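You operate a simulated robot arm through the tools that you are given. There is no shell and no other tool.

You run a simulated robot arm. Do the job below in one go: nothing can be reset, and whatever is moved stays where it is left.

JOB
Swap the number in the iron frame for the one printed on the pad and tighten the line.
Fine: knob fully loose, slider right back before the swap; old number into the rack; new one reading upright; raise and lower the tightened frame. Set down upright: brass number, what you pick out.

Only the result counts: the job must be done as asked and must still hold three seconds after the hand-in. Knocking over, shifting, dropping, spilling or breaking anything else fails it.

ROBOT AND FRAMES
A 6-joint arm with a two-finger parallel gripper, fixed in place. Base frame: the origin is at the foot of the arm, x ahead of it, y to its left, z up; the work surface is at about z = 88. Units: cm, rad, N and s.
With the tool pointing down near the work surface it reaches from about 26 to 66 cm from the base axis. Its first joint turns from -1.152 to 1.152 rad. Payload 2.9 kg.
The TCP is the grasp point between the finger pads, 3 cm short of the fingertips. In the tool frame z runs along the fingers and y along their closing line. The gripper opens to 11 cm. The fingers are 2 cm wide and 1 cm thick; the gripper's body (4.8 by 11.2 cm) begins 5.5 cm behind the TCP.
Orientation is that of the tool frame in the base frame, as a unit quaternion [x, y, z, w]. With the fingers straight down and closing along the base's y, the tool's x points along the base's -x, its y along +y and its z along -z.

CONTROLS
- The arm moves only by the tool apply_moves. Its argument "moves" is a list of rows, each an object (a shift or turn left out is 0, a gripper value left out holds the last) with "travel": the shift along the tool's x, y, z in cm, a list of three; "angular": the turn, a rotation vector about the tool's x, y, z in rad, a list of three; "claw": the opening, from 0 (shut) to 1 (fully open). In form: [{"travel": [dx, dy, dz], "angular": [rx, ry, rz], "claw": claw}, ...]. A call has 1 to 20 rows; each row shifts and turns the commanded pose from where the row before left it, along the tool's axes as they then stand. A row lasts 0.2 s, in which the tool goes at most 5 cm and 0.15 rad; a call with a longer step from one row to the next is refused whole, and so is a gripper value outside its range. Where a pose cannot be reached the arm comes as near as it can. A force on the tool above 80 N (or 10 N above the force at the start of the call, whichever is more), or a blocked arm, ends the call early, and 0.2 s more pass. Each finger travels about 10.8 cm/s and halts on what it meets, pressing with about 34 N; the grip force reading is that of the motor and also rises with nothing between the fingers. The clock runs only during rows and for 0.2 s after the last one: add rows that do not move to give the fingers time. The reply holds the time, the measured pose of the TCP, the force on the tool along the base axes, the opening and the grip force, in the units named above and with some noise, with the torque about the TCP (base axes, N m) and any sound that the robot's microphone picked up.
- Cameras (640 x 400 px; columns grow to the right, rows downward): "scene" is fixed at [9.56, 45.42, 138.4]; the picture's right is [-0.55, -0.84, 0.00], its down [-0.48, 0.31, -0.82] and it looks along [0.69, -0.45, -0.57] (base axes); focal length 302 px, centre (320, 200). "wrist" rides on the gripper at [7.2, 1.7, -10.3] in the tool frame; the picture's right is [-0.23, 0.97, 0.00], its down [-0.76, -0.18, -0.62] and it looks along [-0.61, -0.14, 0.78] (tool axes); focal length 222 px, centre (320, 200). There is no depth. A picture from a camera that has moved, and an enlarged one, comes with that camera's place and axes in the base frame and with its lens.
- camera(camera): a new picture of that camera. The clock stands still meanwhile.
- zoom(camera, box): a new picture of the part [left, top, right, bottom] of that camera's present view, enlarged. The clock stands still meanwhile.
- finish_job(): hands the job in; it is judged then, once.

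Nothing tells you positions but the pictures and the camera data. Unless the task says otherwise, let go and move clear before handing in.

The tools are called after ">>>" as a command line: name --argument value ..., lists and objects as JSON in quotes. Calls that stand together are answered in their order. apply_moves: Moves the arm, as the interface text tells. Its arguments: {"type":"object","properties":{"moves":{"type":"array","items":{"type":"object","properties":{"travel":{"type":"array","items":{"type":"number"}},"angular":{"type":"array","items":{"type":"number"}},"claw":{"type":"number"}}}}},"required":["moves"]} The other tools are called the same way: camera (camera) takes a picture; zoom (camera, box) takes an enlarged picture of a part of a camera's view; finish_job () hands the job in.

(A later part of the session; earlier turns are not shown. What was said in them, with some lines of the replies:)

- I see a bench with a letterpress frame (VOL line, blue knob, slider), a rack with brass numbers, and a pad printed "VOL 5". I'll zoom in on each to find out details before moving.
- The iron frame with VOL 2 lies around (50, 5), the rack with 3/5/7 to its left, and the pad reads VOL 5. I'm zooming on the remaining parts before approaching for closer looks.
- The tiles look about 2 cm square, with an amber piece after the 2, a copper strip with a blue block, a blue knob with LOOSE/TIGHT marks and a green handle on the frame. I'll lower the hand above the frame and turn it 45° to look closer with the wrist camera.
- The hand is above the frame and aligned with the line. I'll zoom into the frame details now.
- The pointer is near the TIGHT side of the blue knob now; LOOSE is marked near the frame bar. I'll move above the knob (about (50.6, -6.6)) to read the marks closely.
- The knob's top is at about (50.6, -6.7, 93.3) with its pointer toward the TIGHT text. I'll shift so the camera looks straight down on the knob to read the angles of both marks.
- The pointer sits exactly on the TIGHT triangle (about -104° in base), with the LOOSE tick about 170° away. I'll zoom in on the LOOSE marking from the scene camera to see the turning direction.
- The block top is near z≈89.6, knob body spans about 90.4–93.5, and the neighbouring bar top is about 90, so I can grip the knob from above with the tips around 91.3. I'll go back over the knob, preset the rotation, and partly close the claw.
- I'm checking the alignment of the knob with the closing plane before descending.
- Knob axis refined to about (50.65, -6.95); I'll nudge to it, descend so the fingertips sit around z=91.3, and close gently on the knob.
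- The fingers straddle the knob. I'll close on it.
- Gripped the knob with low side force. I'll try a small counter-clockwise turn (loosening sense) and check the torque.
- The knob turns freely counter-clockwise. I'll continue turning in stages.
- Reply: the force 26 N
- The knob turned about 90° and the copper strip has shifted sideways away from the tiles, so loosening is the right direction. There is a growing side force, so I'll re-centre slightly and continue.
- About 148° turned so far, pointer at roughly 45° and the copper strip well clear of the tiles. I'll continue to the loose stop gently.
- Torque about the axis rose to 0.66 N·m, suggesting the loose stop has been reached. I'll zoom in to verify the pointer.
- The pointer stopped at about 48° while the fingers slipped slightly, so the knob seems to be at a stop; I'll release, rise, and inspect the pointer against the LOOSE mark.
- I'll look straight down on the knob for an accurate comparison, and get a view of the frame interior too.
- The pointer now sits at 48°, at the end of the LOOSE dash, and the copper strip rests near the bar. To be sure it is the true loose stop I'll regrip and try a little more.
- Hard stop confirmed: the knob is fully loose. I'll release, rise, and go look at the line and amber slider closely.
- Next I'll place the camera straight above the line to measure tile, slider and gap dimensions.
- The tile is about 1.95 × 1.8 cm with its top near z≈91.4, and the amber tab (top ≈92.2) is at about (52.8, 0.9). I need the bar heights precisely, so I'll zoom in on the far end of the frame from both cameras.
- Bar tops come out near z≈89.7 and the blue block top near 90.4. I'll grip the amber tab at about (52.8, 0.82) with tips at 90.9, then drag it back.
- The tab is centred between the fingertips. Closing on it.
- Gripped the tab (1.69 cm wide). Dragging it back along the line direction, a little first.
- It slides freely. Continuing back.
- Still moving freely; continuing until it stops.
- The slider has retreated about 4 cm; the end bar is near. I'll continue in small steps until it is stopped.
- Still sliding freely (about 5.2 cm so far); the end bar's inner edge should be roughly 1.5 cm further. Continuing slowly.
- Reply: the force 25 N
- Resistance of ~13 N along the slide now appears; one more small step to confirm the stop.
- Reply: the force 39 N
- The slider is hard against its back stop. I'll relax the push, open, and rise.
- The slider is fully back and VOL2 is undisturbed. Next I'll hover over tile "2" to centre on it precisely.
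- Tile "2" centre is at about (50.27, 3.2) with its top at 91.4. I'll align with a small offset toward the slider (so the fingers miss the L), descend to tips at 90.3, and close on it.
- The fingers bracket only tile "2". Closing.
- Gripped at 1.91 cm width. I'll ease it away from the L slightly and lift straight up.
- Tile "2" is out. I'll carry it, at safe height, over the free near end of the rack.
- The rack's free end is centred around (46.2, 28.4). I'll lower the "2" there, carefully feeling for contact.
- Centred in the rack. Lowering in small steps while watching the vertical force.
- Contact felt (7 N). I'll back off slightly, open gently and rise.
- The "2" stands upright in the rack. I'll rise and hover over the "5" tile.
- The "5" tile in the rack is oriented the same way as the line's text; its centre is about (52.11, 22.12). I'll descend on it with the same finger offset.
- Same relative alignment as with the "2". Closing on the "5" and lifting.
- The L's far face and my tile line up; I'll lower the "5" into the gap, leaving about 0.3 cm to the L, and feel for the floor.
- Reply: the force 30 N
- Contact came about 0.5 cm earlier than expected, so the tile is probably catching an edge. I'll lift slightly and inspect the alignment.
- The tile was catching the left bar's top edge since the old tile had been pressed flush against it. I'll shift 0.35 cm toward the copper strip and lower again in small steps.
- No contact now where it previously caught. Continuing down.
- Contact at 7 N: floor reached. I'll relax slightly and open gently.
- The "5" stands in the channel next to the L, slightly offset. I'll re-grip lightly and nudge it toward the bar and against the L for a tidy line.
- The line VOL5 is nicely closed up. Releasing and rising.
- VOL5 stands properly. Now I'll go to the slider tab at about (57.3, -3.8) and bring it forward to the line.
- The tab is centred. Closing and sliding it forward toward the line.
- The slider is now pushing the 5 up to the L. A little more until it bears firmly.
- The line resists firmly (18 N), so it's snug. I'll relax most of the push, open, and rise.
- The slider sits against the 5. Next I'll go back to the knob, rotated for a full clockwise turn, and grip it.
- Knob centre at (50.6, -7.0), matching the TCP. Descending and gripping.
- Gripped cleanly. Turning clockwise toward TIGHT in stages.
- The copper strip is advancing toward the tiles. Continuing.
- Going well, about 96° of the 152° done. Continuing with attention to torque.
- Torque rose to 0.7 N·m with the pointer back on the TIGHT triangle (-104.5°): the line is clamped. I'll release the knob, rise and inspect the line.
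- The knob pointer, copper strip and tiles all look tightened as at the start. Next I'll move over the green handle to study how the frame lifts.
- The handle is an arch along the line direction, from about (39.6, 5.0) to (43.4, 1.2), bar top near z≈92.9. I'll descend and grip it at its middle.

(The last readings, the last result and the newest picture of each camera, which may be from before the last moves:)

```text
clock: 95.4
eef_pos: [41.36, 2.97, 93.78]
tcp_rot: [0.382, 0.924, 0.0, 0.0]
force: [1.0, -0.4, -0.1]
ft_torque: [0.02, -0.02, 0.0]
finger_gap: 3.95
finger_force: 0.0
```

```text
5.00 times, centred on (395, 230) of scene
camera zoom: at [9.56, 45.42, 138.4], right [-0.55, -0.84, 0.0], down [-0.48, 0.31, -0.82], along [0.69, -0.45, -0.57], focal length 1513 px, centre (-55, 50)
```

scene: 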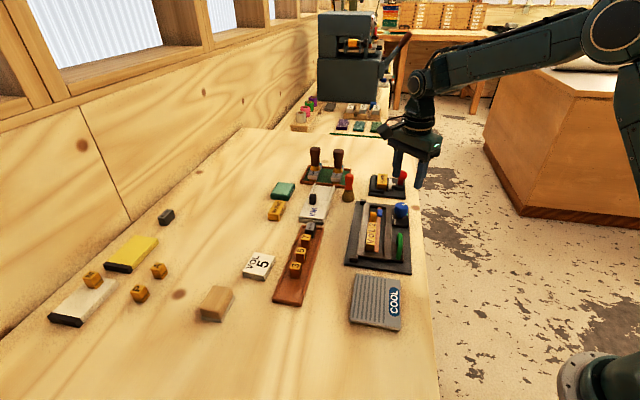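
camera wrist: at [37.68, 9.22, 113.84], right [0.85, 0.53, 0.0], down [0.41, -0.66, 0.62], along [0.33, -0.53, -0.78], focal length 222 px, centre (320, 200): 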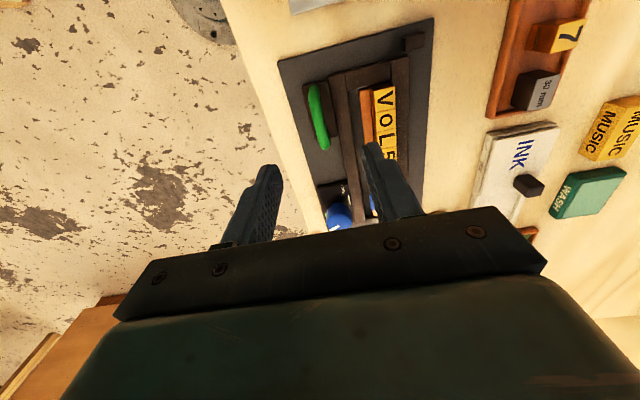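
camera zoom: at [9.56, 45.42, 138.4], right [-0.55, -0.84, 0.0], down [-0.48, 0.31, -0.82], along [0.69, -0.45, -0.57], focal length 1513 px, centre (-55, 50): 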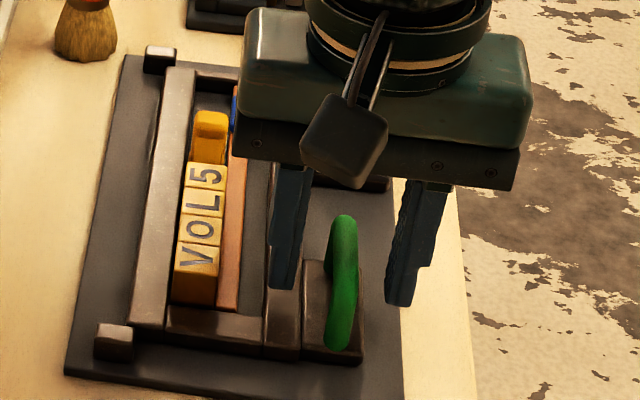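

Handle is centred between the fingers. Closing on it.

>>> apply_moves --moves '[{"claw": 0.25}, {"claw": 0.12}, {"claw": 0.05}, {"claw": 0.05}]'

>>> zoom --camera "wrist" --box '[240, 60, 400, 200]'

```text
clock: 96.4
eef_pos: [41.47, 2.98, 93.89]
tcp_rot: [0.384, 0.924, -0.001, 0.0]
force: [-4.5, -4.8, 2.3]
ft_torque: [-0.07, 0.04, 0.22]
finger_gap: 1.06
finger_force: 44.4
```

```text
2.86 times, centred on (320, 130) of wrist
camera zoom: at [37.51, 9.33, 104.13], right [0.85, 0.53, 0.0], down [0.41, -0.66, 0.62], along [0.33, -0.53, -0.78], focal length 635 px, centre (320, 400)
```

zoom: 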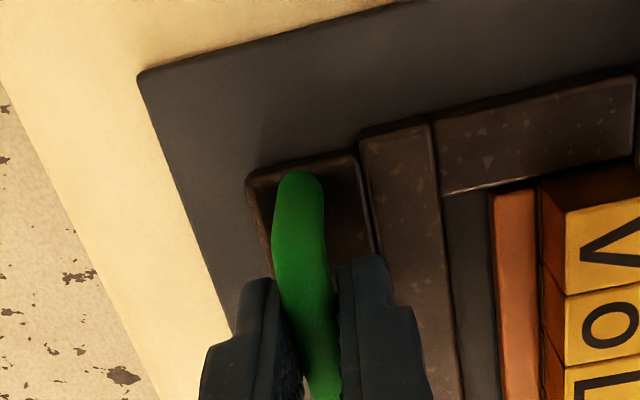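

Gripped at 1.06 cm. Raising a little to see how the frame responds.

>>> apply_moves --moves '[{"travel": [0, -0.05, -0.2]}, {"travel": [0, 0, -0.2]}, {}]'

>>> zoom --camera "scene" --box '[340, 190, 440, 280]'

```text
clock: 97.2
eef_pos: [41.47, 3.16, 94.22]
tcp_rot: [0.383, 0.924, 0.0, 0.0]
force: [8.2, 0.7, -9.6]
ft_torque: [0.21, 0.32, 0.0]
finger_gap: 1.07
finger_force: 44.7
```

```text
4.44 times, centred on (390, 235) of scene
camera zoom: at [9.6, 45.42, 138.4], right [-0.55, -0.84, 0.0], down [-0.48, 0.31, -0.82], along [0.69, -0.45, -0.57], focal length 1345 px, centre (9, 44)
```

zoom: 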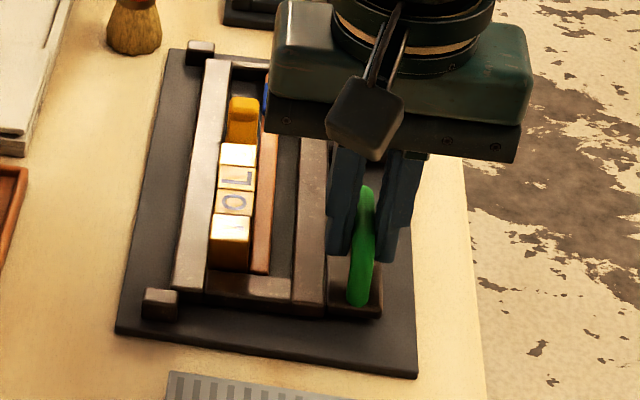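

The frame tilts up on a hinge along its left side, so I'll follow an arc: rotating the hand about the line axis while rising toward the hinge.

>>> apply_moves --moves '[{"travel": [0, 0.1, 0], "angular": [0.04, 0, 0]}, {"travel": [0, 0.21, -0.47], "angular": [0.05, 0, 0]}, {"travel": [0, 0.21, -0.47], "angular": [0.05, 0, 0]}, {}]'

>>> zoom --camera "scene" --box '[340, 190, 440, 280]'

```text
clock: 98.2
eef_pos: [41.86, 3.46, 94.87]
tcp_rot: [0.381, 0.922, -0.065, -0.027]
force: [11.9, 6.6, -11.9]
ft_torque: [-0.18, -0.53, 0.03]
finger_gap: 1.07
finger_force: 45.3
```

```text
4.44 times, centred on (390, 235) of scene
camera zoom: at [9.61, 45.44, 138.39], right [-0.55, -0.84, 0.0], down [-0.48, 0.31, -0.82], along [0.69, -0.45, -0.57], focal length 1345 px, centre (9, 44)
```

zoom: 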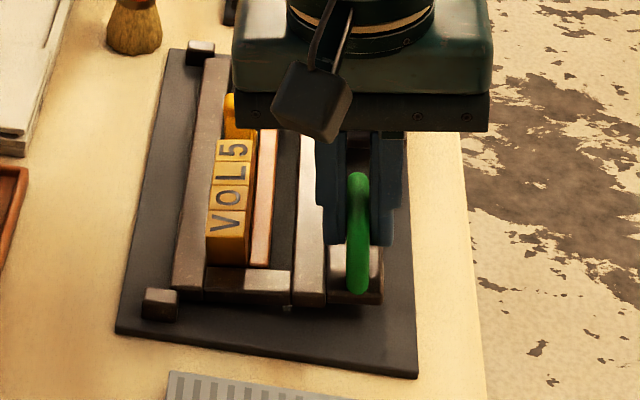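

The frame is rising smoothly on its hinge with tiles held. Continuing along the arc with a bit more inward motion.

>>> apply_moves --moves '[{"travel": [0, 0.28, -0.46], "angular": [0.05, 0, 0]}, {"travel": [0, 0.27, -0.46], "angular": [0.05, 0, 0]}, {"travel": [0, 0.25, -0.46], "angular": [0.05, 0, 0]}, {}]'

>>> zoom --camera "scene" --box '[340, 180, 440, 280]'

```text
clock: 99.2
eef_pos: [42.6, 4.17, 96.07]
tcp_rot: [0.38, 0.914, -0.134, -0.055]
force: [8.4, 1.9, -10.7]
ft_torque: [-0.27, -0.45, 0.28]
finger_gap: 1.05
finger_force: 44.9
```

```text
4.00 times, centred on (390, 230) of scene
camera zoom: at [9.6, 45.43, 138.4], right [-0.55, -0.84, 0.0], down [-0.48, 0.31, -0.82], along [0.69, -0.45, -0.57], focal length 1210 px, centre (40, 80)
```

zoom: 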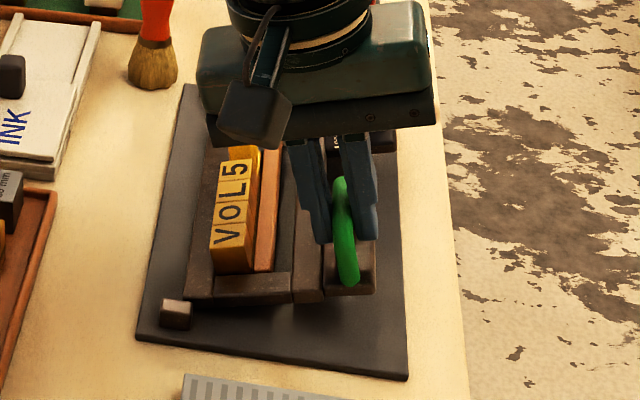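

About 17° up and the type is held. Continuing higher.

>>> apply_moves --moves '[{"travel": [0, 0.27, -0.46], "angular": [0.05, 0, 0]}, {"travel": [0, 0.25, -0.46], "angular": [0.05, 0, 0]}, {"travel": [0, 0.24, -0.46], "angular": [0.05, 0, 0]}, {}]'

>>> zoom --camera "scene" --box '[340, 170, 440, 280]'

```text
clock: 100.2
eef_pos: [43.23, 4.97, 97.32]
tcp_rot: [0.375, 0.901, -0.203, -0.085]
force: [-15.4, -17.5, 1.1]
ft_torque: [-0.22, 0.48, 0.17]
finger_gap: 1.61
finger_force: 11.2
```

```text
3.64 times, centred on (390, 225) of scene
camera zoom: at [9.52, 45.37, 138.42], right [-0.55, -0.84, 0.0], down [-0.48, 0.31, -0.82], along [0.69, -0.45, -0.57], focal length 1100 px, centre (66, 109)
```

zoom: 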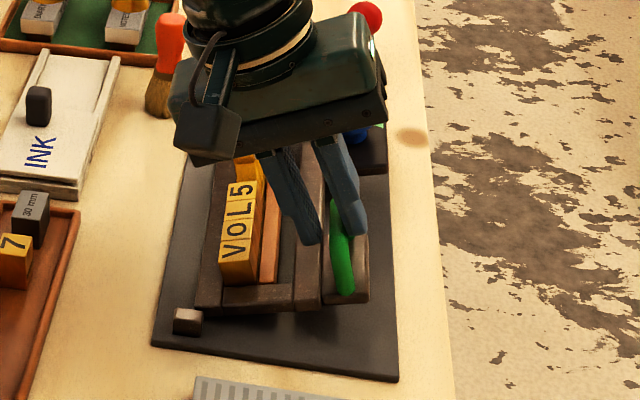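

The grip reading changed (gap 1.61, force 11 N), suggesting the handle slipped in the fingers. I'll look before moving further.

>>> camera --camera "wrist"

>>> zoom --camera "scene" --box '[350, 200, 410, 270]'

```text
taken
camera wrist: at [42.4, 14.29, 105.94], right [0.78, 0.46, -0.42], down [0.61, -0.47, 0.64], along [0.1, -0.76, -0.65], focal length 222 px, centre (320, 200)
```

wrist: 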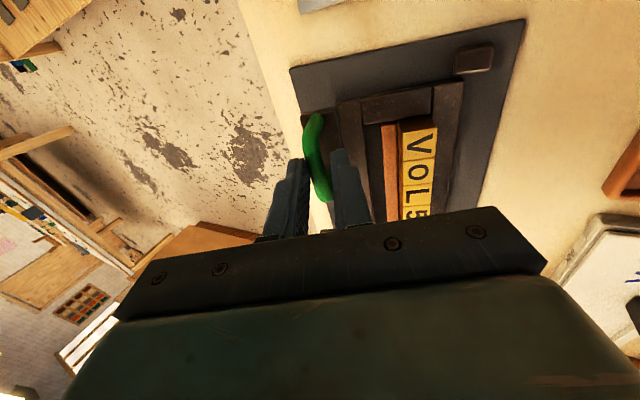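

```text
5.71 times, centred on (380, 235) of scene
camera zoom: at [9.52, 45.37, 138.42], right [-0.55, -0.84, 0.0], down [-0.48, 0.31, -0.82], along [0.69, -0.45, -0.57], focal length 1729 px, centre (-23, 0)
```

zoom: 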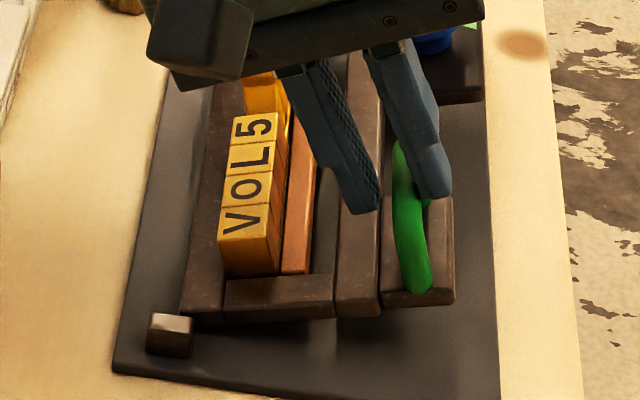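

>>> zoom --camera "wrist" --box '[260, 90, 400, 230]'

>>> zoom --camera "scene" --box '[375, 215, 405, 255]'

```text
2.86 times, centred on (330, 160) of wrist
camera zoom: at [42.4, 14.29, 105.94], right [0.78, 0.46, -0.42], down [0.61, -0.47, 0.64], along [0.1, -0.76, -0.65], focal length 635 px, centre (291, 314)
```

zoom: 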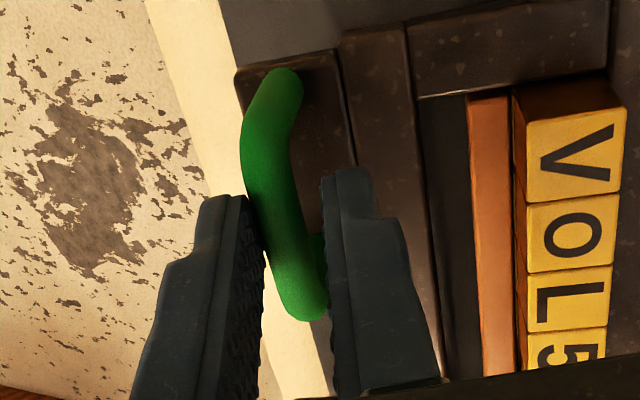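

```text
10.00 times, centred on (390, 235) of scene
camera zoom: at [9.52, 45.37, 138.42], right [-0.55, -0.84, 0.0], down [-0.48, 0.31, -0.82], along [0.69, -0.45, -0.57], focal length 3025 px, centre (-380, -150)
```

zoom: 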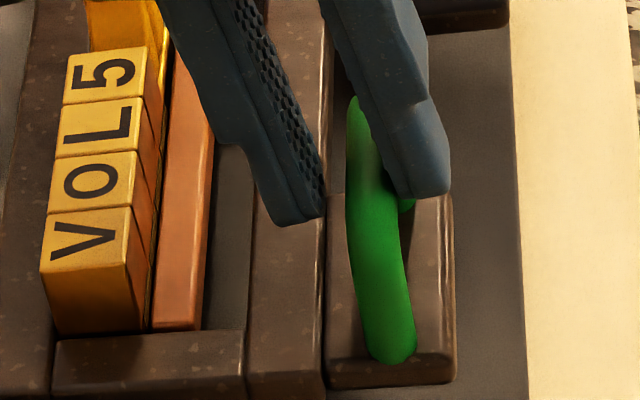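

The handle is still between the fingers but the hand is tilted more than the frame. I'll back along the arc to match the frame's tilt and let the fingers seat again.

>>> apply_moves --moves '[{"travel": [0, -0.24, 0.46], "angular": [-0.05, 0, 0]}, {"travel": [0, -0.25, 0.46], "angular": [-0.05, 0, 0]}, {}]'

>>> zoom --camera "scene" --box '[350, 200, 410, 270]'

>>> zoom --camera "wrist" --box '[260, 90, 400, 230]'

```text
clock: 101.0
eef_pos: [42.67, 4.48, 96.67]
tcp_rot: [0.378, 0.91, -0.157, -0.065]
force: [-14.0, -14.1, 7.3]
ft_torque: [-0.24, 0.53, 0.18]
finger_gap: 1.61
finger_force: 11.1
```

```text
5.71 times, centred on (380, 235) of scene
camera zoom: at [9.52, 45.38, 138.42], right [-0.55, -0.84, 0.0], down [-0.48, 0.31, -0.82], along [0.69, -0.45, -0.57], focal length 1729 px, centre (-23, 0)
```

zoom: 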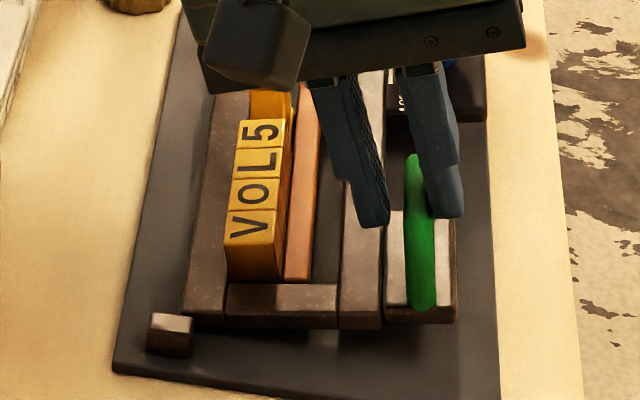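

```text
2.86 times, centred on (330, 160) of wrist
camera zoom: at [41.19, 13.12, 105.84], right [0.81, 0.49, -0.32], down [0.57, -0.51, 0.65], along [0.15, -0.71, -0.69], focal length 635 px, centre (291, 314)
```

zoom: 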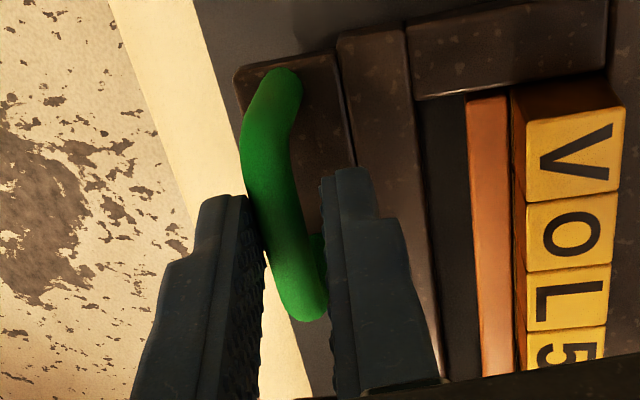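

The frame moves with the hand, so it's still held; the side load (~20 N) shows I over-shifted inward. I'll shift back by 0.3 cm to re-centre the grip.

>>> apply_moves --moves '[{"travel": [0, -0.15, 0]}, {"travel": [0, -0.12, 0]}, {}]'

>>> zoom --camera "wrist" --box '[260, 90, 400, 230]'

```text
clock: 101.8
eef_pos: [42.57, 4.34, 96.74]
tcp_rot: [0.377, 0.911, -0.156, -0.064]
force: [-13.0, -7.1, 2.0]
ft_torque: [-0.18, 0.29, 0.13]
finger_gap: 1.27
finger_force: 7.2
```

```text
2.86 times, centred on (330, 160) of wrist
camera zoom: at [41.05, 13.0, 105.93], right [0.81, 0.49, -0.32], down [0.57, -0.51, 0.65], along [0.15, -0.71, -0.69], focal length 635 px, centre (291, 314)
```

zoom: 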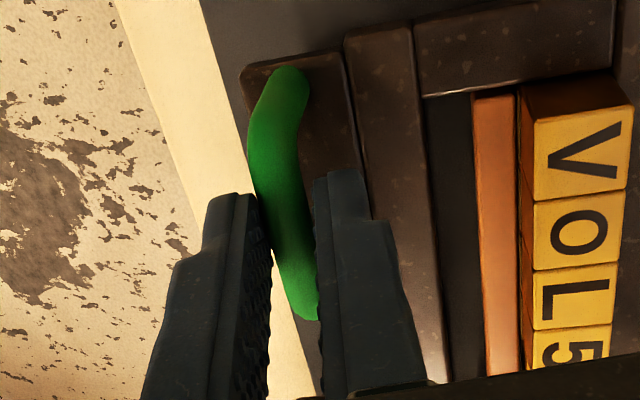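

>>> apply_moves --moves '[{"travel": [0, -0.12, 0]}, {"travel": [0, -0.08, 0]}, {}]'

>>> zoom --camera "wrist" --box '[260, 90, 400, 230]'

>>> zoom --camera "scene" --box '[350, 200, 410, 270]'

```text
clock: 102.6
eef_pos: [42.5, 4.21, 96.69]
tcp_rot: [0.375, 0.912, -0.155, -0.064]
force: [-1.9, 9.1, -8.9]
ft_torque: [0.67, 0.37, -0.23]
finger_gap: 1.06
finger_force: 44.9
```

```text
2.86 times, centred on (330, 160) of wrist
camera zoom: at [40.95, 12.92, 105.95], right [0.81, 0.49, -0.32], down [0.57, -0.51, 0.65], along [0.15, -0.71, -0.69], focal length 635 px, centre (291, 314)
```

zoom: 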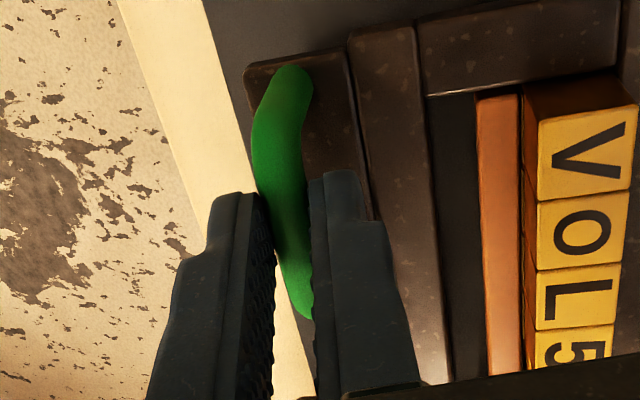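

```text
5.71 times, centred on (380, 235) of scene
camera zoom: at [9.57, 45.45, 138.39], right [-0.55, -0.84, 0.0], down [-0.48, 0.31, -0.82], along [0.69, -0.45, -0.57], focal length 1729 px, centre (-23, 0)
```

zoom: 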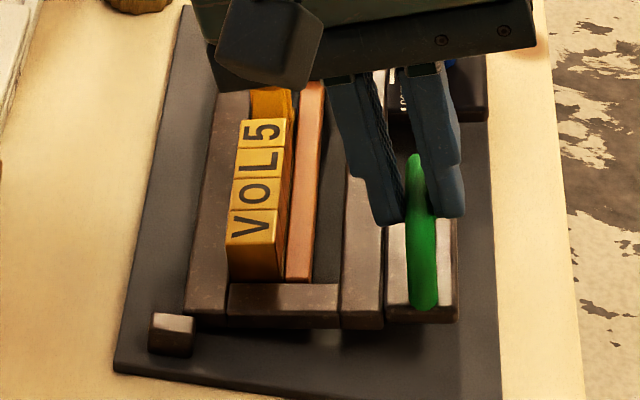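

The grip is solid again (1.06 cm, 45 N) with the frame about 19° up. Using a corrected arc I'll raise a bit further.

>>> apply_moves --moves '[{"travel": [0, 0.12, -0.36], "angular": [0.04, 0, 0]}, {"travel": [0, 0.12, -0.36], "angular": [0.04, 0, 0]}, {}]'

>>> zoom --camera "scene" --box '[350, 200, 410, 270]'

```text
clock: 103.4
eef_pos: [42.86, 4.72, 97.29]
tcp_rot: [0.371, 0.905, -0.192, -0.08]
force: [8.9, 29.4, -25.4]
ft_torque: [0.22, -1.07, -0.01]
finger_gap: 1.08
finger_force: 45.1
```

```text
5.71 times, centred on (380, 235) of scene
camera zoom: at [9.62, 45.51, 138.37], right [-0.55, -0.84, 0.0], down [-0.48, 0.31, -0.82], along [0.69, -0.45, -0.57], focal length 1729 px, centre (-23, 0)
```

zoom: 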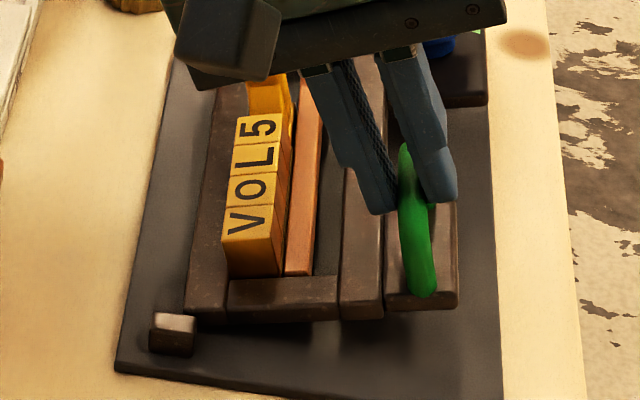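

The load now pulls toward the hinge; I'll ease inward slightly to relieve it.

>>> apply_moves --moves '[{"travel": [0, 0.12, 0]}, {"travel": [0, 0.1, 0]}, {}]'

>>> zoom --camera "wrist" --box '[260, 90, 400, 230]'

```text
clock: 104.2
eef_pos: [42.73, 4.85, 97.28]
tcp_rot: [0.374, 0.904, -0.193, -0.08]
force: [0.7, 20.5, -15.2]
ft_torque: [0.43, -0.41, 0.22]
finger_gap: 1.07
finger_force: 45.6
```

```text
2.86 times, centred on (330, 160) of wrist
camera zoom: at [41.95, 13.86, 106.05], right [0.79, 0.47, -0.4], down [0.6, -0.47, 0.64], along [0.11, -0.75, -0.66], focal length 635 px, centre (291, 314)
```

zoom: 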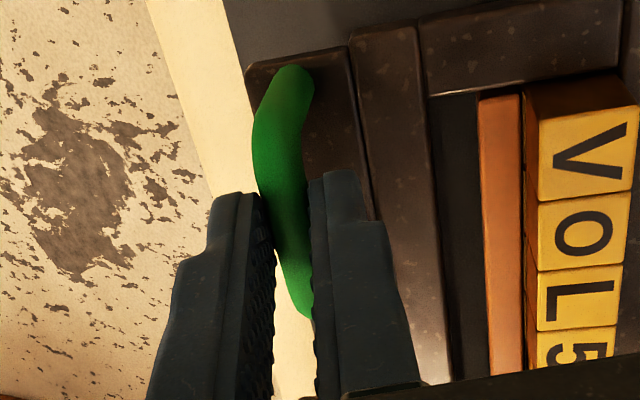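

Analysis shows the handle has crept toward the fingertips, so I'll relieve the side load and gently lower the frame along the arc back to rest, then redo the lift with a deeper, better-aligned grip.

>>> apply_moves --moves '[{"travel": [0.1, 0.15, 0]}, {"travel": [0, -0.2, 0.45], "angular": [-0.045, 0, 0]}, {"travel": [0, -0.2, 0.45], "angular": [-0.045, 0, 0]}, {}]'

>>> zoom --camera "scene" --box '[350, 200, 410, 270]'

>>> zoom --camera "wrist" --box '[260, 90, 400, 230]'

```text
clock: 105.2
eef_pos: [42.43, 4.2, 96.53]
tcp_rot: [0.38, 0.91, -0.152, -0.063]
force: [-4.5, -8.7, 0.4]
ft_torque: [0.17, 0.51, 0.46]
finger_gap: 1.07
finger_force: 44.9
```

```text
5.71 times, centred on (380, 235) of scene
camera zoom: at [9.55, 45.4, 138.41], right [-0.55, -0.84, 0.0], down [-0.48, 0.31, -0.82], along [0.69, -0.45, -0.57], focal length 1729 px, centre (-23, 0)
```

zoom: 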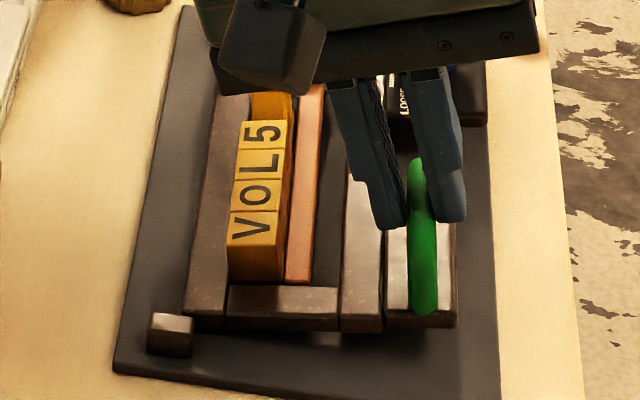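

```text
2.86 times, centred on (330, 160) of wrist
camera zoom: at [40.87, 12.8, 105.79], right [0.81, 0.49, -0.32], down [0.56, -0.52, 0.65], along [0.15, -0.7, -0.69], focal length 635 px, centre (291, 314)
```

zoom: 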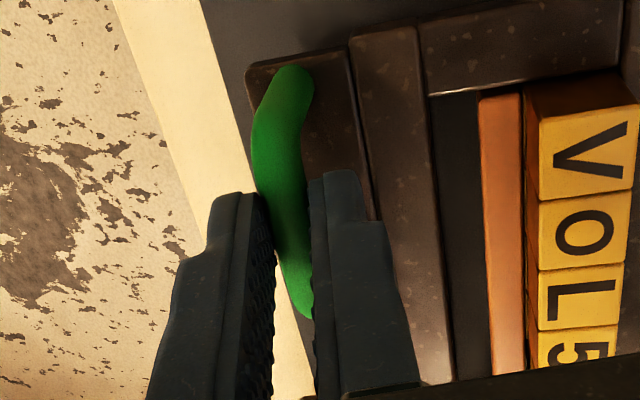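

The frame follows rigidly while lowering. Continuing down.

>>> apply_moves --moves '[{"travel": [0, -0.2, 0.42], "angular": [-0.04, 0, 0]}, {"travel": [0, -0.2, 0.42], "angular": [-0.04, 0, 0]}, {}]'

>>> zoom --camera "scene" --box '[350, 200, 410, 270]'

```text
clock: 106.0
eef_pos: [42.08, 3.83, 95.79]
tcp_rot: [0.382, 0.916, -0.115, -0.048]
force: [-3.2, -15.0, 0.4]
ft_torque: [-0.41, 0.18, 0.65]
finger_gap: 1.07
finger_force: 45.1
```

```text
5.71 times, centred on (380, 235) of scene
camera zoom: at [9.55, 45.38, 138.42], right [-0.55, -0.84, 0.0], down [-0.48, 0.31, -0.82], along [0.69, -0.45, -0.57], focal length 1729 px, centre (-23, 0)
```

zoom: 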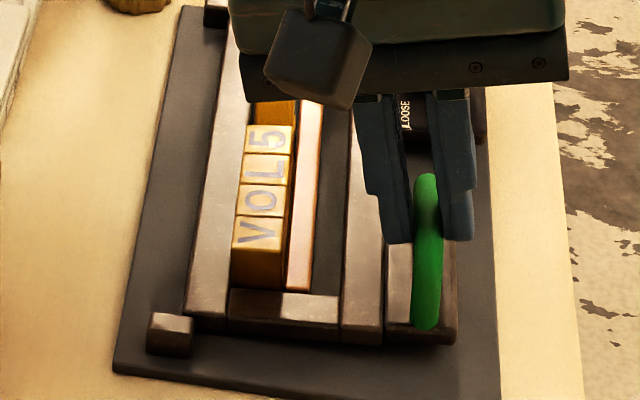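

>>> apply_moves --moves '[{"travel": [-0.08, -0.22, 0.2], "angular": [-0.02, 0, 0]}, {"travel": [0, -0.12, 0.3], "angular": [-0.03, 0, 0]}, {}]'

>>> zoom --camera "scene" --box '[350, 200, 410, 270]'

```text
clock: 106.8
eef_pos: [41.73, 3.53, 95.38]
tcp_rot: [0.381, 0.92, -0.09, -0.037]
force: [1.1, -4.1, -5.2]
ft_torque: [-0.02, -0.05, 0.29]
finger_gap: 1.04
finger_force: 44.8
```

```text
5.71 times, centred on (380, 235) of scene
camera zoom: at [9.57, 45.41, 138.4], right [-0.55, -0.84, 0.0], down [-0.48, 0.31, -0.82], along [0.69, -0.45, -0.57], focal length 1729 px, centre (-23, 0)
```

zoom: 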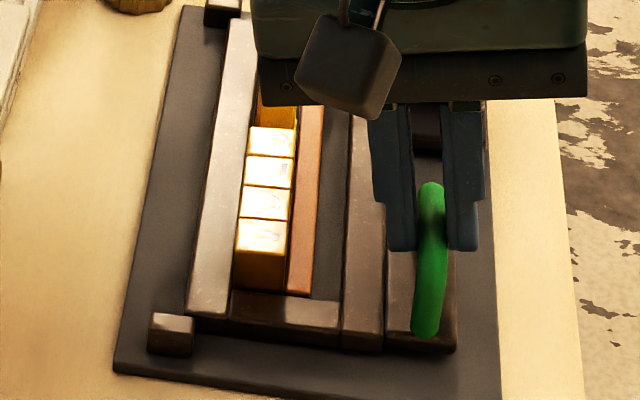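

>>> apply_moves --moves '[{"travel": [0, -0.1, 0.25], "angular": [-0.025, 0, 0]}, {"travel": [0, -0.1, 0.25], "angular": [-0.025, 0, 0]}, {}]'

>>> zoom --camera "scene" --box '[350, 200, 410, 270]'

```text
clock: 107.6
eef_pos: [41.58, 3.26, 95.11]
tcp_rot: [0.382, 0.921, -0.068, -0.027]
force: [-0.4, 3.2, 21.5]
ft_torque: [0.85, 0.93, 0.01]
finger_gap: 1.08
finger_force: 45.1
```

```text
5.71 times, centred on (380, 235) of scene
camera zoom: at [9.53, 45.42, 138.4], right [-0.55, -0.84, 0.0], down [-0.48, 0.31, -0.82], along [0.69, -0.45, -0.57], focal length 1729 px, centre (-23, 0)
```

zoom: 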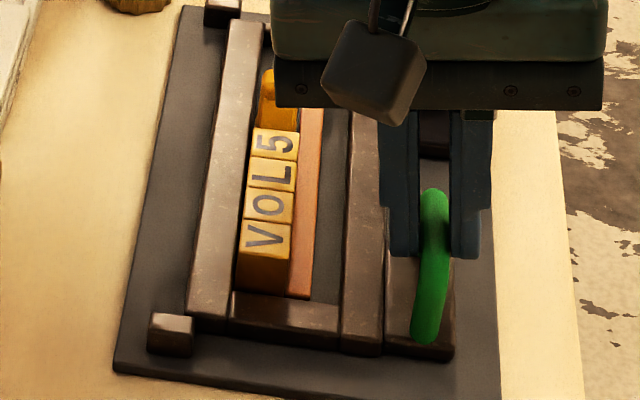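

The frame is back at rest (21 N contact). I'll open, level the hand and re-grip the handle deeper for a cleaner full lift.

>>> apply_moves --moves '[{"travel": [0, 0, -0.3]}, {"claw": 0.2}, {"claw": 0.35}, {"travel": [0, 0, -1.0], "claw": 0.36}, {"angular": [-0.073, 0, 0]}, {"angular": [-0.073, 0, 0]}, {}, {}]'

>>> zoom --camera "wrist" --box '[240, 60, 400, 200]'

>>> zoom --camera "scene" --box '[340, 190, 420, 280]'

```text
clock: 109.4
eef_pos: [41.63, 3.45, 96.42]
tcp_rot: [0.384, 0.924, -0.002, 0.0]
force: [0.5, -0.9, 0.7]
ft_torque: [0.0, 0.03, 0.01]
finger_gap: 3.95
finger_force: 0.0
```

```text
2.86 times, centred on (320, 130) of wrist
camera zoom: at [37.8, 9.77, 106.65], right [0.85, 0.53, 0.0], down [0.41, -0.66, 0.62], along [0.33, -0.53, -0.78], focal length 635 px, centre (320, 400)
```

zoom: 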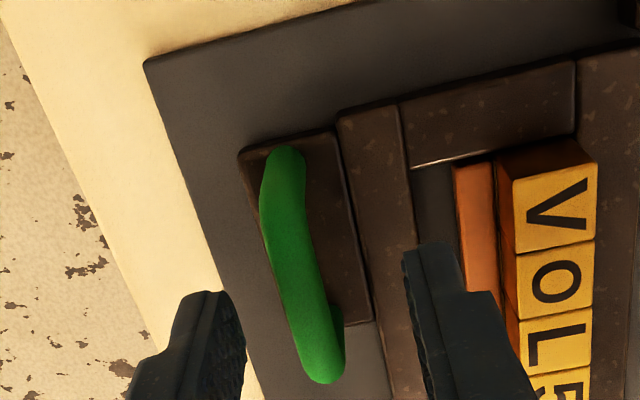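

```text
4.44 times, centred on (380, 235) of scene
camera zoom: at [9.56, 45.42, 138.4], right [-0.55, -0.84, 0.0], down [-0.48, 0.31, -0.82], along [0.69, -0.45, -0.57], focal length 1345 px, centre (53, 44)
```

zoom: 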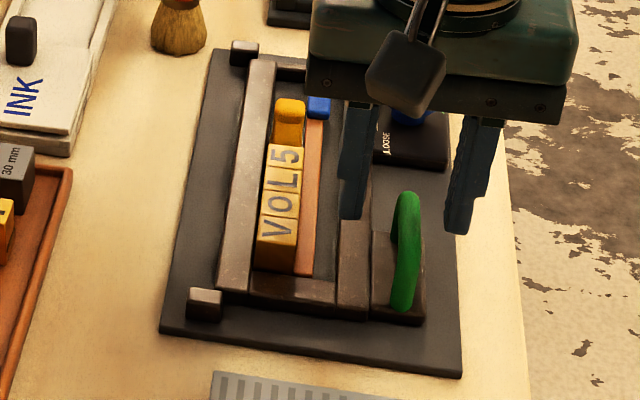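

The frame is flat and the line intact. Re-gripping the handle centre at about (41.5, 3.0), deeper this time.

>>> apply_moves --moves '[{"travel": [-0.2, -0.5, 1.0]}, {"travel": [0, 0, 1.2]}, {"travel": [0, 0, 0.9]}, {}, {}]'

>>> zoom --camera "wrist" --box '[240, 60, 400, 200]'

```text
clock: 110.6
eef_pos: [41.45, 2.91, 93.13]
tcp_rot: [0.384, 0.923, -0.001, -0.001]
force: [-0.1, 0.0, -0.6]
ft_torque: [0.0, -0.01, -0.01]
finger_gap: 3.94
finger_force: 0.1
```

```text
2.86 times, centred on (320, 130) of wrist
camera zoom: at [37.59, 9.26, 103.53], right [0.85, 0.53, 0.0], down [0.41, -0.66, 0.62], along [0.33, -0.53, -0.78], focal length 635 px, centre (320, 400)
```

zoom: 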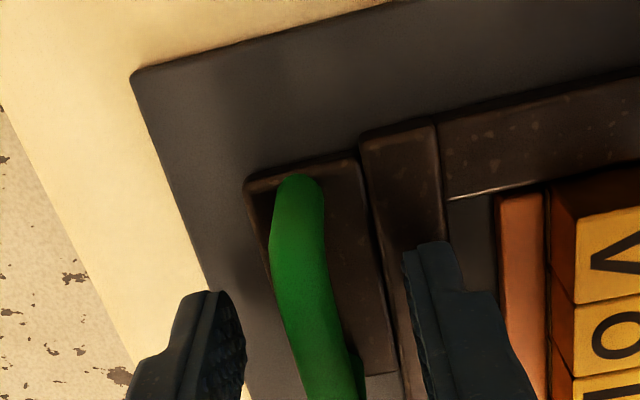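

>>> apply_moves --moves '[{"claw": 0.25}, {"claw": 0.12}, {"claw": 0.05}, {"claw": 0.03}, {}]'

```text
clock: 111.8
eef_pos: [41.49, 2.9, 93.31]
tcp_rot: [0.384, 0.924, -0.002, 0.0]
force: [2.2, 1.8, -1.5]
ft_torque: [0.0, 0.0, 0.05]
finger_gap: 1.06
finger_force: 45.1
```

Solid, centred grip. Lifting along the computed arc in small steps with force checks.

>>> apply_moves --moves '[{"travel": [0, 0.16, -0.392], "angular": [0.04, 0, 0]}, {"travel": [0, 0.16, -0.392], "angular": [0.04, 0, 0]}, {}]'

```text
clock: 112.6
eef_pos: [41.8, 3.16, 93.91]
tcp_rot: [0.383, 0.923, -0.039, -0.016]
force: [3.9, 3.1, -8.7]
ft_torque: [-0.1, 0.0, 0.1]
finger_gap: 1.06
finger_force: 45.5
```

>>> apply_moves --moves '[{"travel": [0, 0.165, -0.392], "angular": [0.04, 0, 0]}, {"travel": [0, 0.165, -0.392], "angular": [0.04, 0, 0]}, {"travel": [0, 0.165, -0.392], "angular": [0.04, 0, 0]}, {}]'

>>> zoom --camera "scene" --box '[350, 200, 410, 270]'

```text
clock: 113.6
eef_pos: [42.27, 3.79, 95.09]
tcp_rot: [0.382, 0.919, -0.094, -0.039]
force: [4.3, 5.6, -11.3]
ft_torque: [0.01, 0.05, -0.03]
finger_gap: 1.07
finger_force: 45.0
```

```text
5.71 times, centred on (380, 235) of scene
camera zoom: at [9.59, 45.44, 138.39], right [-0.55, -0.84, 0.0], down [-0.48, 0.31, -0.82], along [0.69, -0.45, -0.57], focal length 1729 px, centre (-23, 0)
```

zoom: 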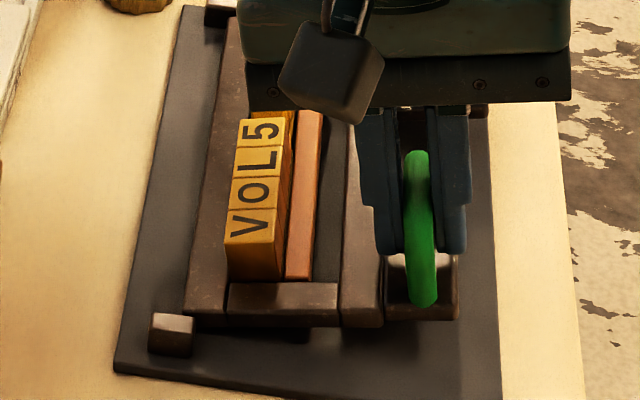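

Clean so far: low side force, handle held deep. Continuing up.

>>> apply_moves --moves '[{"travel": [0, 0.185, -0.392], "angular": [0.04, 0, 0]}, {"travel": [0, 0.17, -0.392], "angular": [0.04, 0, 0]}, {"travel": [0, 0.17, -0.392], "angular": [0.04, 0, 0]}, {}]'

>>> zoom --camera "scene" --box '[350, 200, 410, 270]'

```text
clock: 114.6
eef_pos: [42.56, 4.02, 95.8]
tcp_rot: [0.378, 0.911, -0.151, -0.066]
force: [-2.3, -10.3, -46.6]
ft_torque: [0.02, -0.01, 0.24]
finger_gap: 1.05
finger_force: 45.3
```

```text
5.71 times, centred on (380, 235) of scene
camera zoom: at [9.62, 45.4, 138.4], right [-0.55, -0.84, 0.0], down [-0.48, 0.31, -0.82], along [0.69, -0.45, -0.57], focal length 1729 px, centre (-23, 0)
```

zoom: 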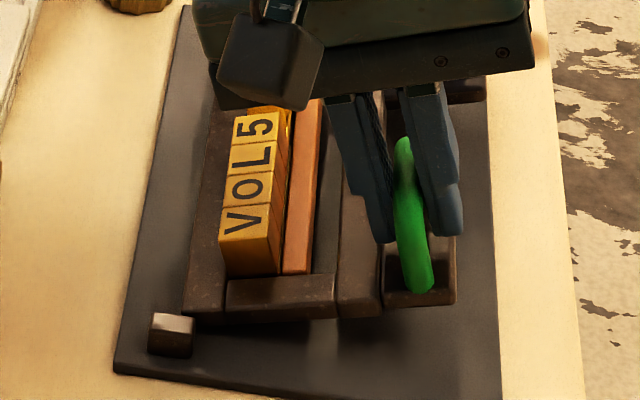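

The force jumped to 47 N with the frame no longer rising: that's the hinge's upper stop (~15°), so the frame is fully raised. Now lowering it back along the same arc.

>>> apply_moves --moves '[{"travel": [0, -0.17, 0.392], "angular": [-0.04, 0, 0]}, {"travel": [0, -0.17, 0.392], "angular": [-0.04, 0, 0]}, {}]'

>>> zoom --camera "scene" --box '[350, 200, 410, 270]'

```text
clock: 115.4
eef_pos: [42.41, 3.82, 95.44]
tcp_rot: [0.381, 0.917, -0.111, -0.045]
force: [0.3, 12.1, -9.3]
ft_torque: [-0.31, -0.69, 0.21]
finger_gap: 1.06
finger_force: 45.5
```

```text
5.71 times, centred on (380, 235) of scene
camera zoom: at [9.57, 45.45, 138.39], right [-0.55, -0.84, 0.0], down [-0.48, 0.31, -0.82], along [0.69, -0.45, -0.57], focal length 1729 px, centre (-23, 0)
```

zoom: 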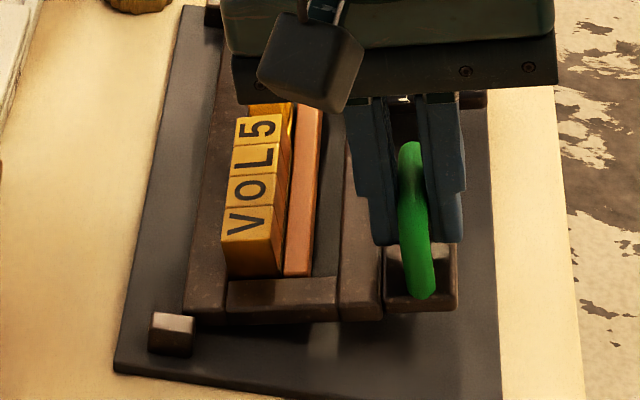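

>>> apply_moves --moves '[{"travel": [0, -0.165, 0.392], "angular": [-0.04, 0, 0]}, {"travel": [0, -0.165, 0.392], "angular": [-0.04, 0, 0]}, {"travel": [0, -0.165, 0.392], "angular": [-0.04, 0, 0]}, {}]'

>>> zoom --camera "scene" --box '[350, 200, 410, 270]'

```text
clock: 116.4
eef_pos: [41.77, 3.3, 94.45]
tcp_rot: [0.382, 0.922, -0.057, -0.024]
force: [3.4, 17.2, -13.4]
ft_torque: [0.02, -0.24, 0.04]
finger_gap: 1.07
finger_force: 44.7
```

```text
5.71 times, centred on (380, 235) of scene
camera zoom: at [9.59, 45.47, 138.38], right [-0.55, -0.84, 0.0], down [-0.48, 0.31, -0.82], along [0.69, -0.45, -0.57], focal length 1729 px, centre (-23, 0)
```

zoom: 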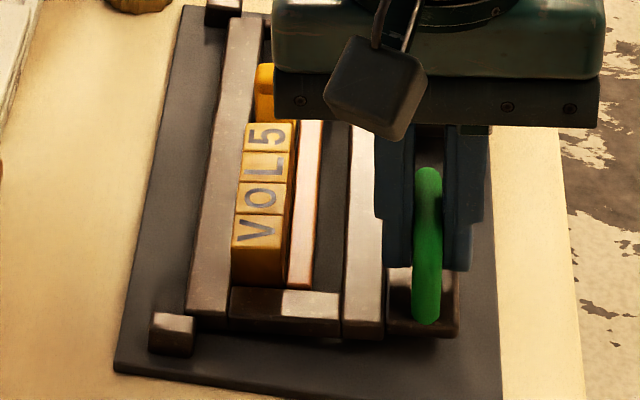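

>>> apply_moves --moves '[{"travel": [0, -0.06, 0.3], "angular": [-0.03, 0, 0]}, {"travel": [0, -0.1, 0.3], "angular": [-0.03, 0, 0]}, {}]'

>>> zoom --camera "scene" --box '[350, 200, 410, 270]'

```text
clock: 117.2
eef_pos: [41.49, 3.12, 93.77]
tcp_rot: [0.383, 0.923, -0.029, -0.013]
force: [-1.7, 12.1, -9.2]
ft_torque: [0.09, -0.05, 0.1]
finger_gap: 1.06
finger_force: 44.6
```

```text
5.71 times, centred on (380, 235) of scene
camera zoom: at [9.57, 45.45, 138.39], right [-0.55, -0.84, 0.0], down [-0.48, 0.31, -0.82], along [0.69, -0.45, -0.57], focal length 1729 px, centre (-23, 0)
```

zoom: 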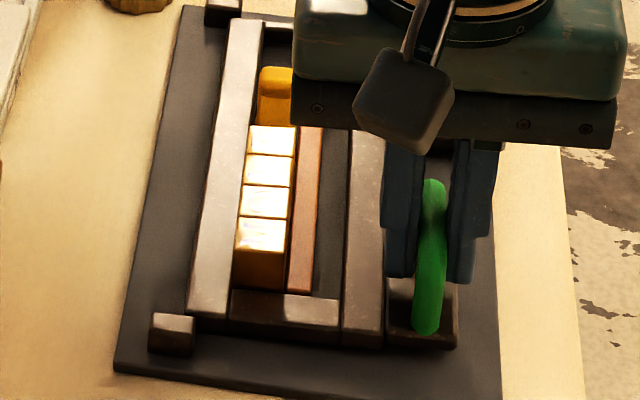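

>>> apply_moves --moves '[{"travel": [0.05, -0.06, 0.25], "angular": [-0.025, 0, 0]}, {"travel": [0, -0.05, 0.2], "angular": [-0.02, 0, 0]}, {}]'

>>> zoom --camera "scene" --box '[350, 200, 410, 270]'

```text
clock: 118.0
eef_pos: [41.34, 2.97, 93.28]
tcp_rot: [0.384, 0.923, -0.009, -0.004]
force: [-7.1, -2.2, -3.4]
ft_torque: [0.06, 0.15, 0.21]
finger_gap: 1.05
finger_force: 45.0
```

```text
5.71 times, centred on (380, 235) of scene
camera zoom: at [9.55, 45.41, 138.4], right [-0.55, -0.84, 0.0], down [-0.48, 0.31, -0.82], along [0.69, -0.45, -0.57], focal length 1729 px, centre (-23, 0)
```

zoom: 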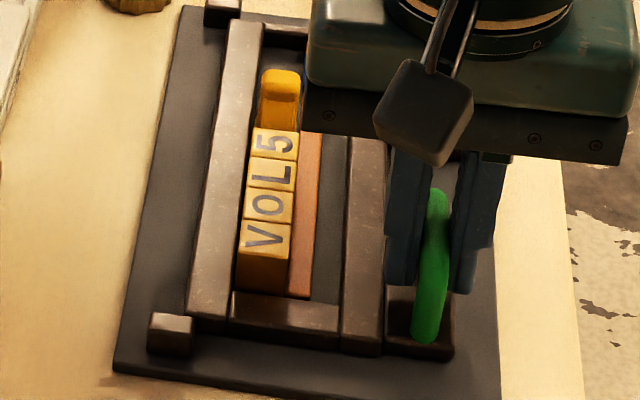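

>>> apply_moves --moves '[{"travel": [0, -0.03, 0.12], "angular": [-0.01, 0, 0]}, {}]'

```text
clock: 118.6
eef_pos: [41.44, 2.97, 93.32]
tcp_rot: [0.384, 0.923, -0.003, -0.002]
force: [-15.7, -8.5, 15.7]
ft_torque: [0.23, 0.39, 0.14]
finger_gap: 1.03
finger_force: 44.6
```

The frame is fully down (contact felt). I'll relax the load, open, and rise clear.

>>> apply_moves --moves '[{"travel": [0, -0.15, -0.15]}, {}, {"claw": 0.2}, {"claw": 0.36}, {"claw": 0.36}, {"travel": [0, 0, -2.5]}, {"travel": [0, 0, -4]}, {"travel": [0, 0, -4]}, {}]'

>>> camera --camera "wrist"

>>> camera --camera "scene"

>>> zoom --camera "scene" --box '[340, 190, 430, 280]'

```text
clock: 120.6
eef_pos: [41.51, 3.0, 103.88]
tcp_rot: [0.384, 0.923, -0.005, -0.002]
force: [-0.2, -0.3, -0.4]
ft_torque: [-0.03, -0.04, -0.02]
finger_gap: 3.98
finger_force: 0.0
```

```text
taken
camera wrist: at [37.62, 9.39, 114.26], right [0.85, 0.53, -0.01], down [0.42, -0.66, 0.62], along [0.32, -0.53, -0.78], focal length 222 px, centre (320, 200)
```

wrist: 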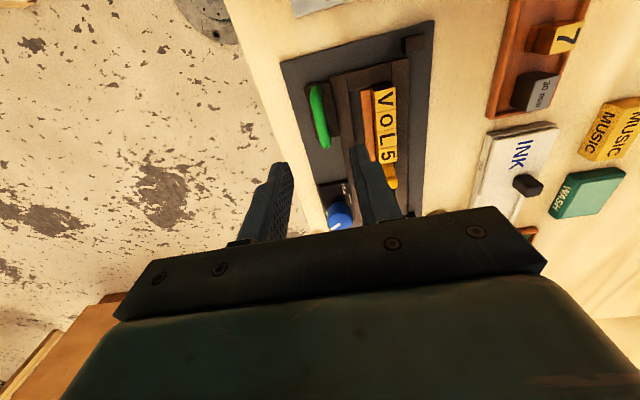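

```text
taken
```

scene: 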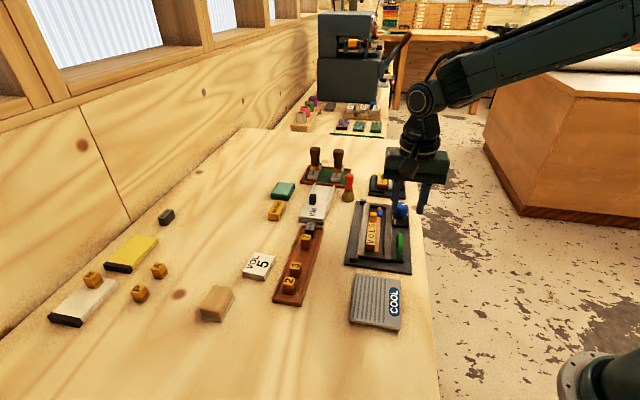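

```text
4.44 times, centred on (385, 235) of scene
camera zoom: at [9.56, 45.42, 138.4], right [-0.55, -0.84, 0.0], down [-0.48, 0.31, -0.82], along [0.69, -0.45, -0.57], focal length 1345 px, centre (31, 44)
```

zoom: 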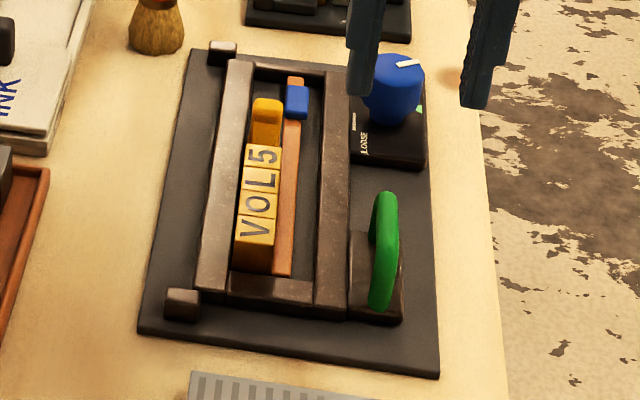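

The frame is back flat with VOL5, knob at TIGHT. I'll do a final close check of the line and the rack.

>>> zoom --camera "wrist" --box '[280, 50, 440, 250]'

>>> zoom --camera "scene" --box '[350, 195, 410, 255]'

>>> zoom --camera "scene" --box '[250, 210, 340, 310]'

```text
2.00 times, centred on (360, 150) of wrist
camera zoom: at [37.62, 9.39, 114.26], right [0.85, 0.53, -0.01], down [0.42, -0.66, 0.62], along [0.32, -0.53, -0.78], focal length 444 px, centre (240, 300)
```

zoom: 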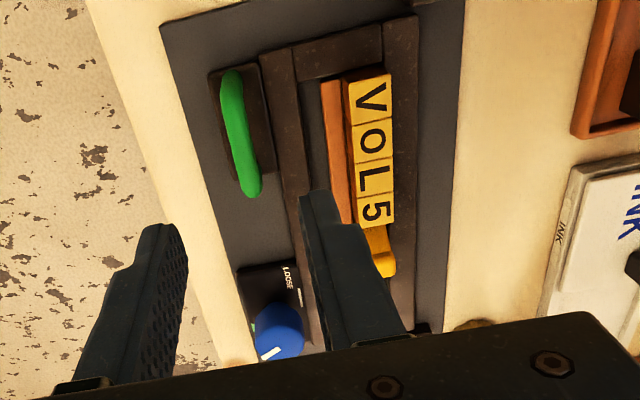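

```text
6.67 times, centred on (380, 225) of scene
camera zoom: at [9.56, 45.42, 138.4], right [-0.55, -0.84, 0.0], down [-0.48, 0.31, -0.82], along [0.69, -0.45, -0.57], focal length 2017 px, centre (-80, 33)
```

zoom: 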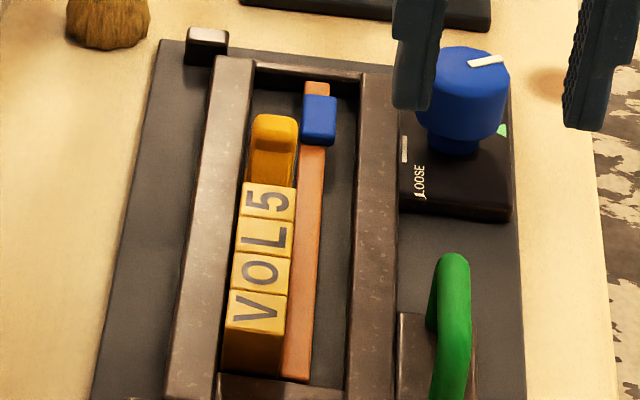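

```text
4.00 times, centred on (295, 260) of scene
camera zoom: at [9.56, 45.42, 138.4], right [-0.55, -0.84, 0.0], down [-0.48, 0.31, -0.82], along [0.69, -0.45, -0.57], focal length 1210 px, centre (420, -40)
```

zoom: 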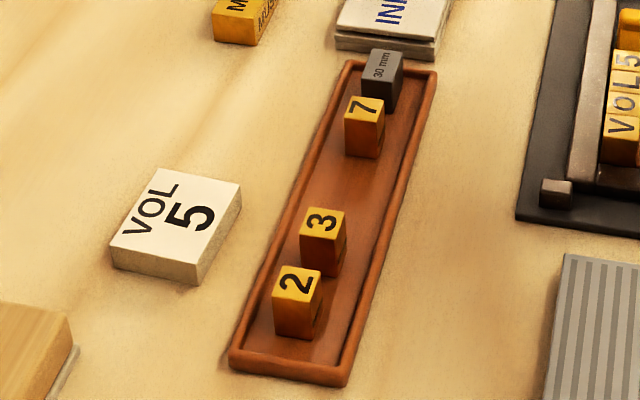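

Everything checks out: VOL5 reads upright in the tightened frame, the old 2 stands upright in the rack, the knob is on TIGHT, and the frame has been raised to its stop and lowered flat again. The hand is clear, so I'm handing in.

>>> finish_job

```text
The job is handed in.
```

The frame now reads VOL 5, the number printed on the pad. The line is tightened, and I've handed the job in.

- **Before the swap:** I turned the knob to its hard stop on the LOOSE side. I then pulled the amber slider fully back to its stop.
- **Old number:** the 2 stands upright in the free end of the rack, next to the 3.
- **New number:** the 5 sits upright against the L and reads the same way as the other letters. On the way in it caught the edge of the side bar, so I backed off, shifted it slightly and set it down on the frame floor.
- **Tightening:** the slider is pushed up against the 5. The knob is back at its stop with the pointer on TIGHT.
- **Raise and lower:** I raised the frame by the green handle and lowered it again, twice. On the first lift the handle slipped inside the grip, so I lowered the frame, re-gripped deeper and repeated it. Both times it came down under control. It only tilts about 15°, and I took it to that limit.

In the final pictures the frame is flat, all four tiles are in place, and nothing else on the bench looks moved. The hand is clear of the frame.
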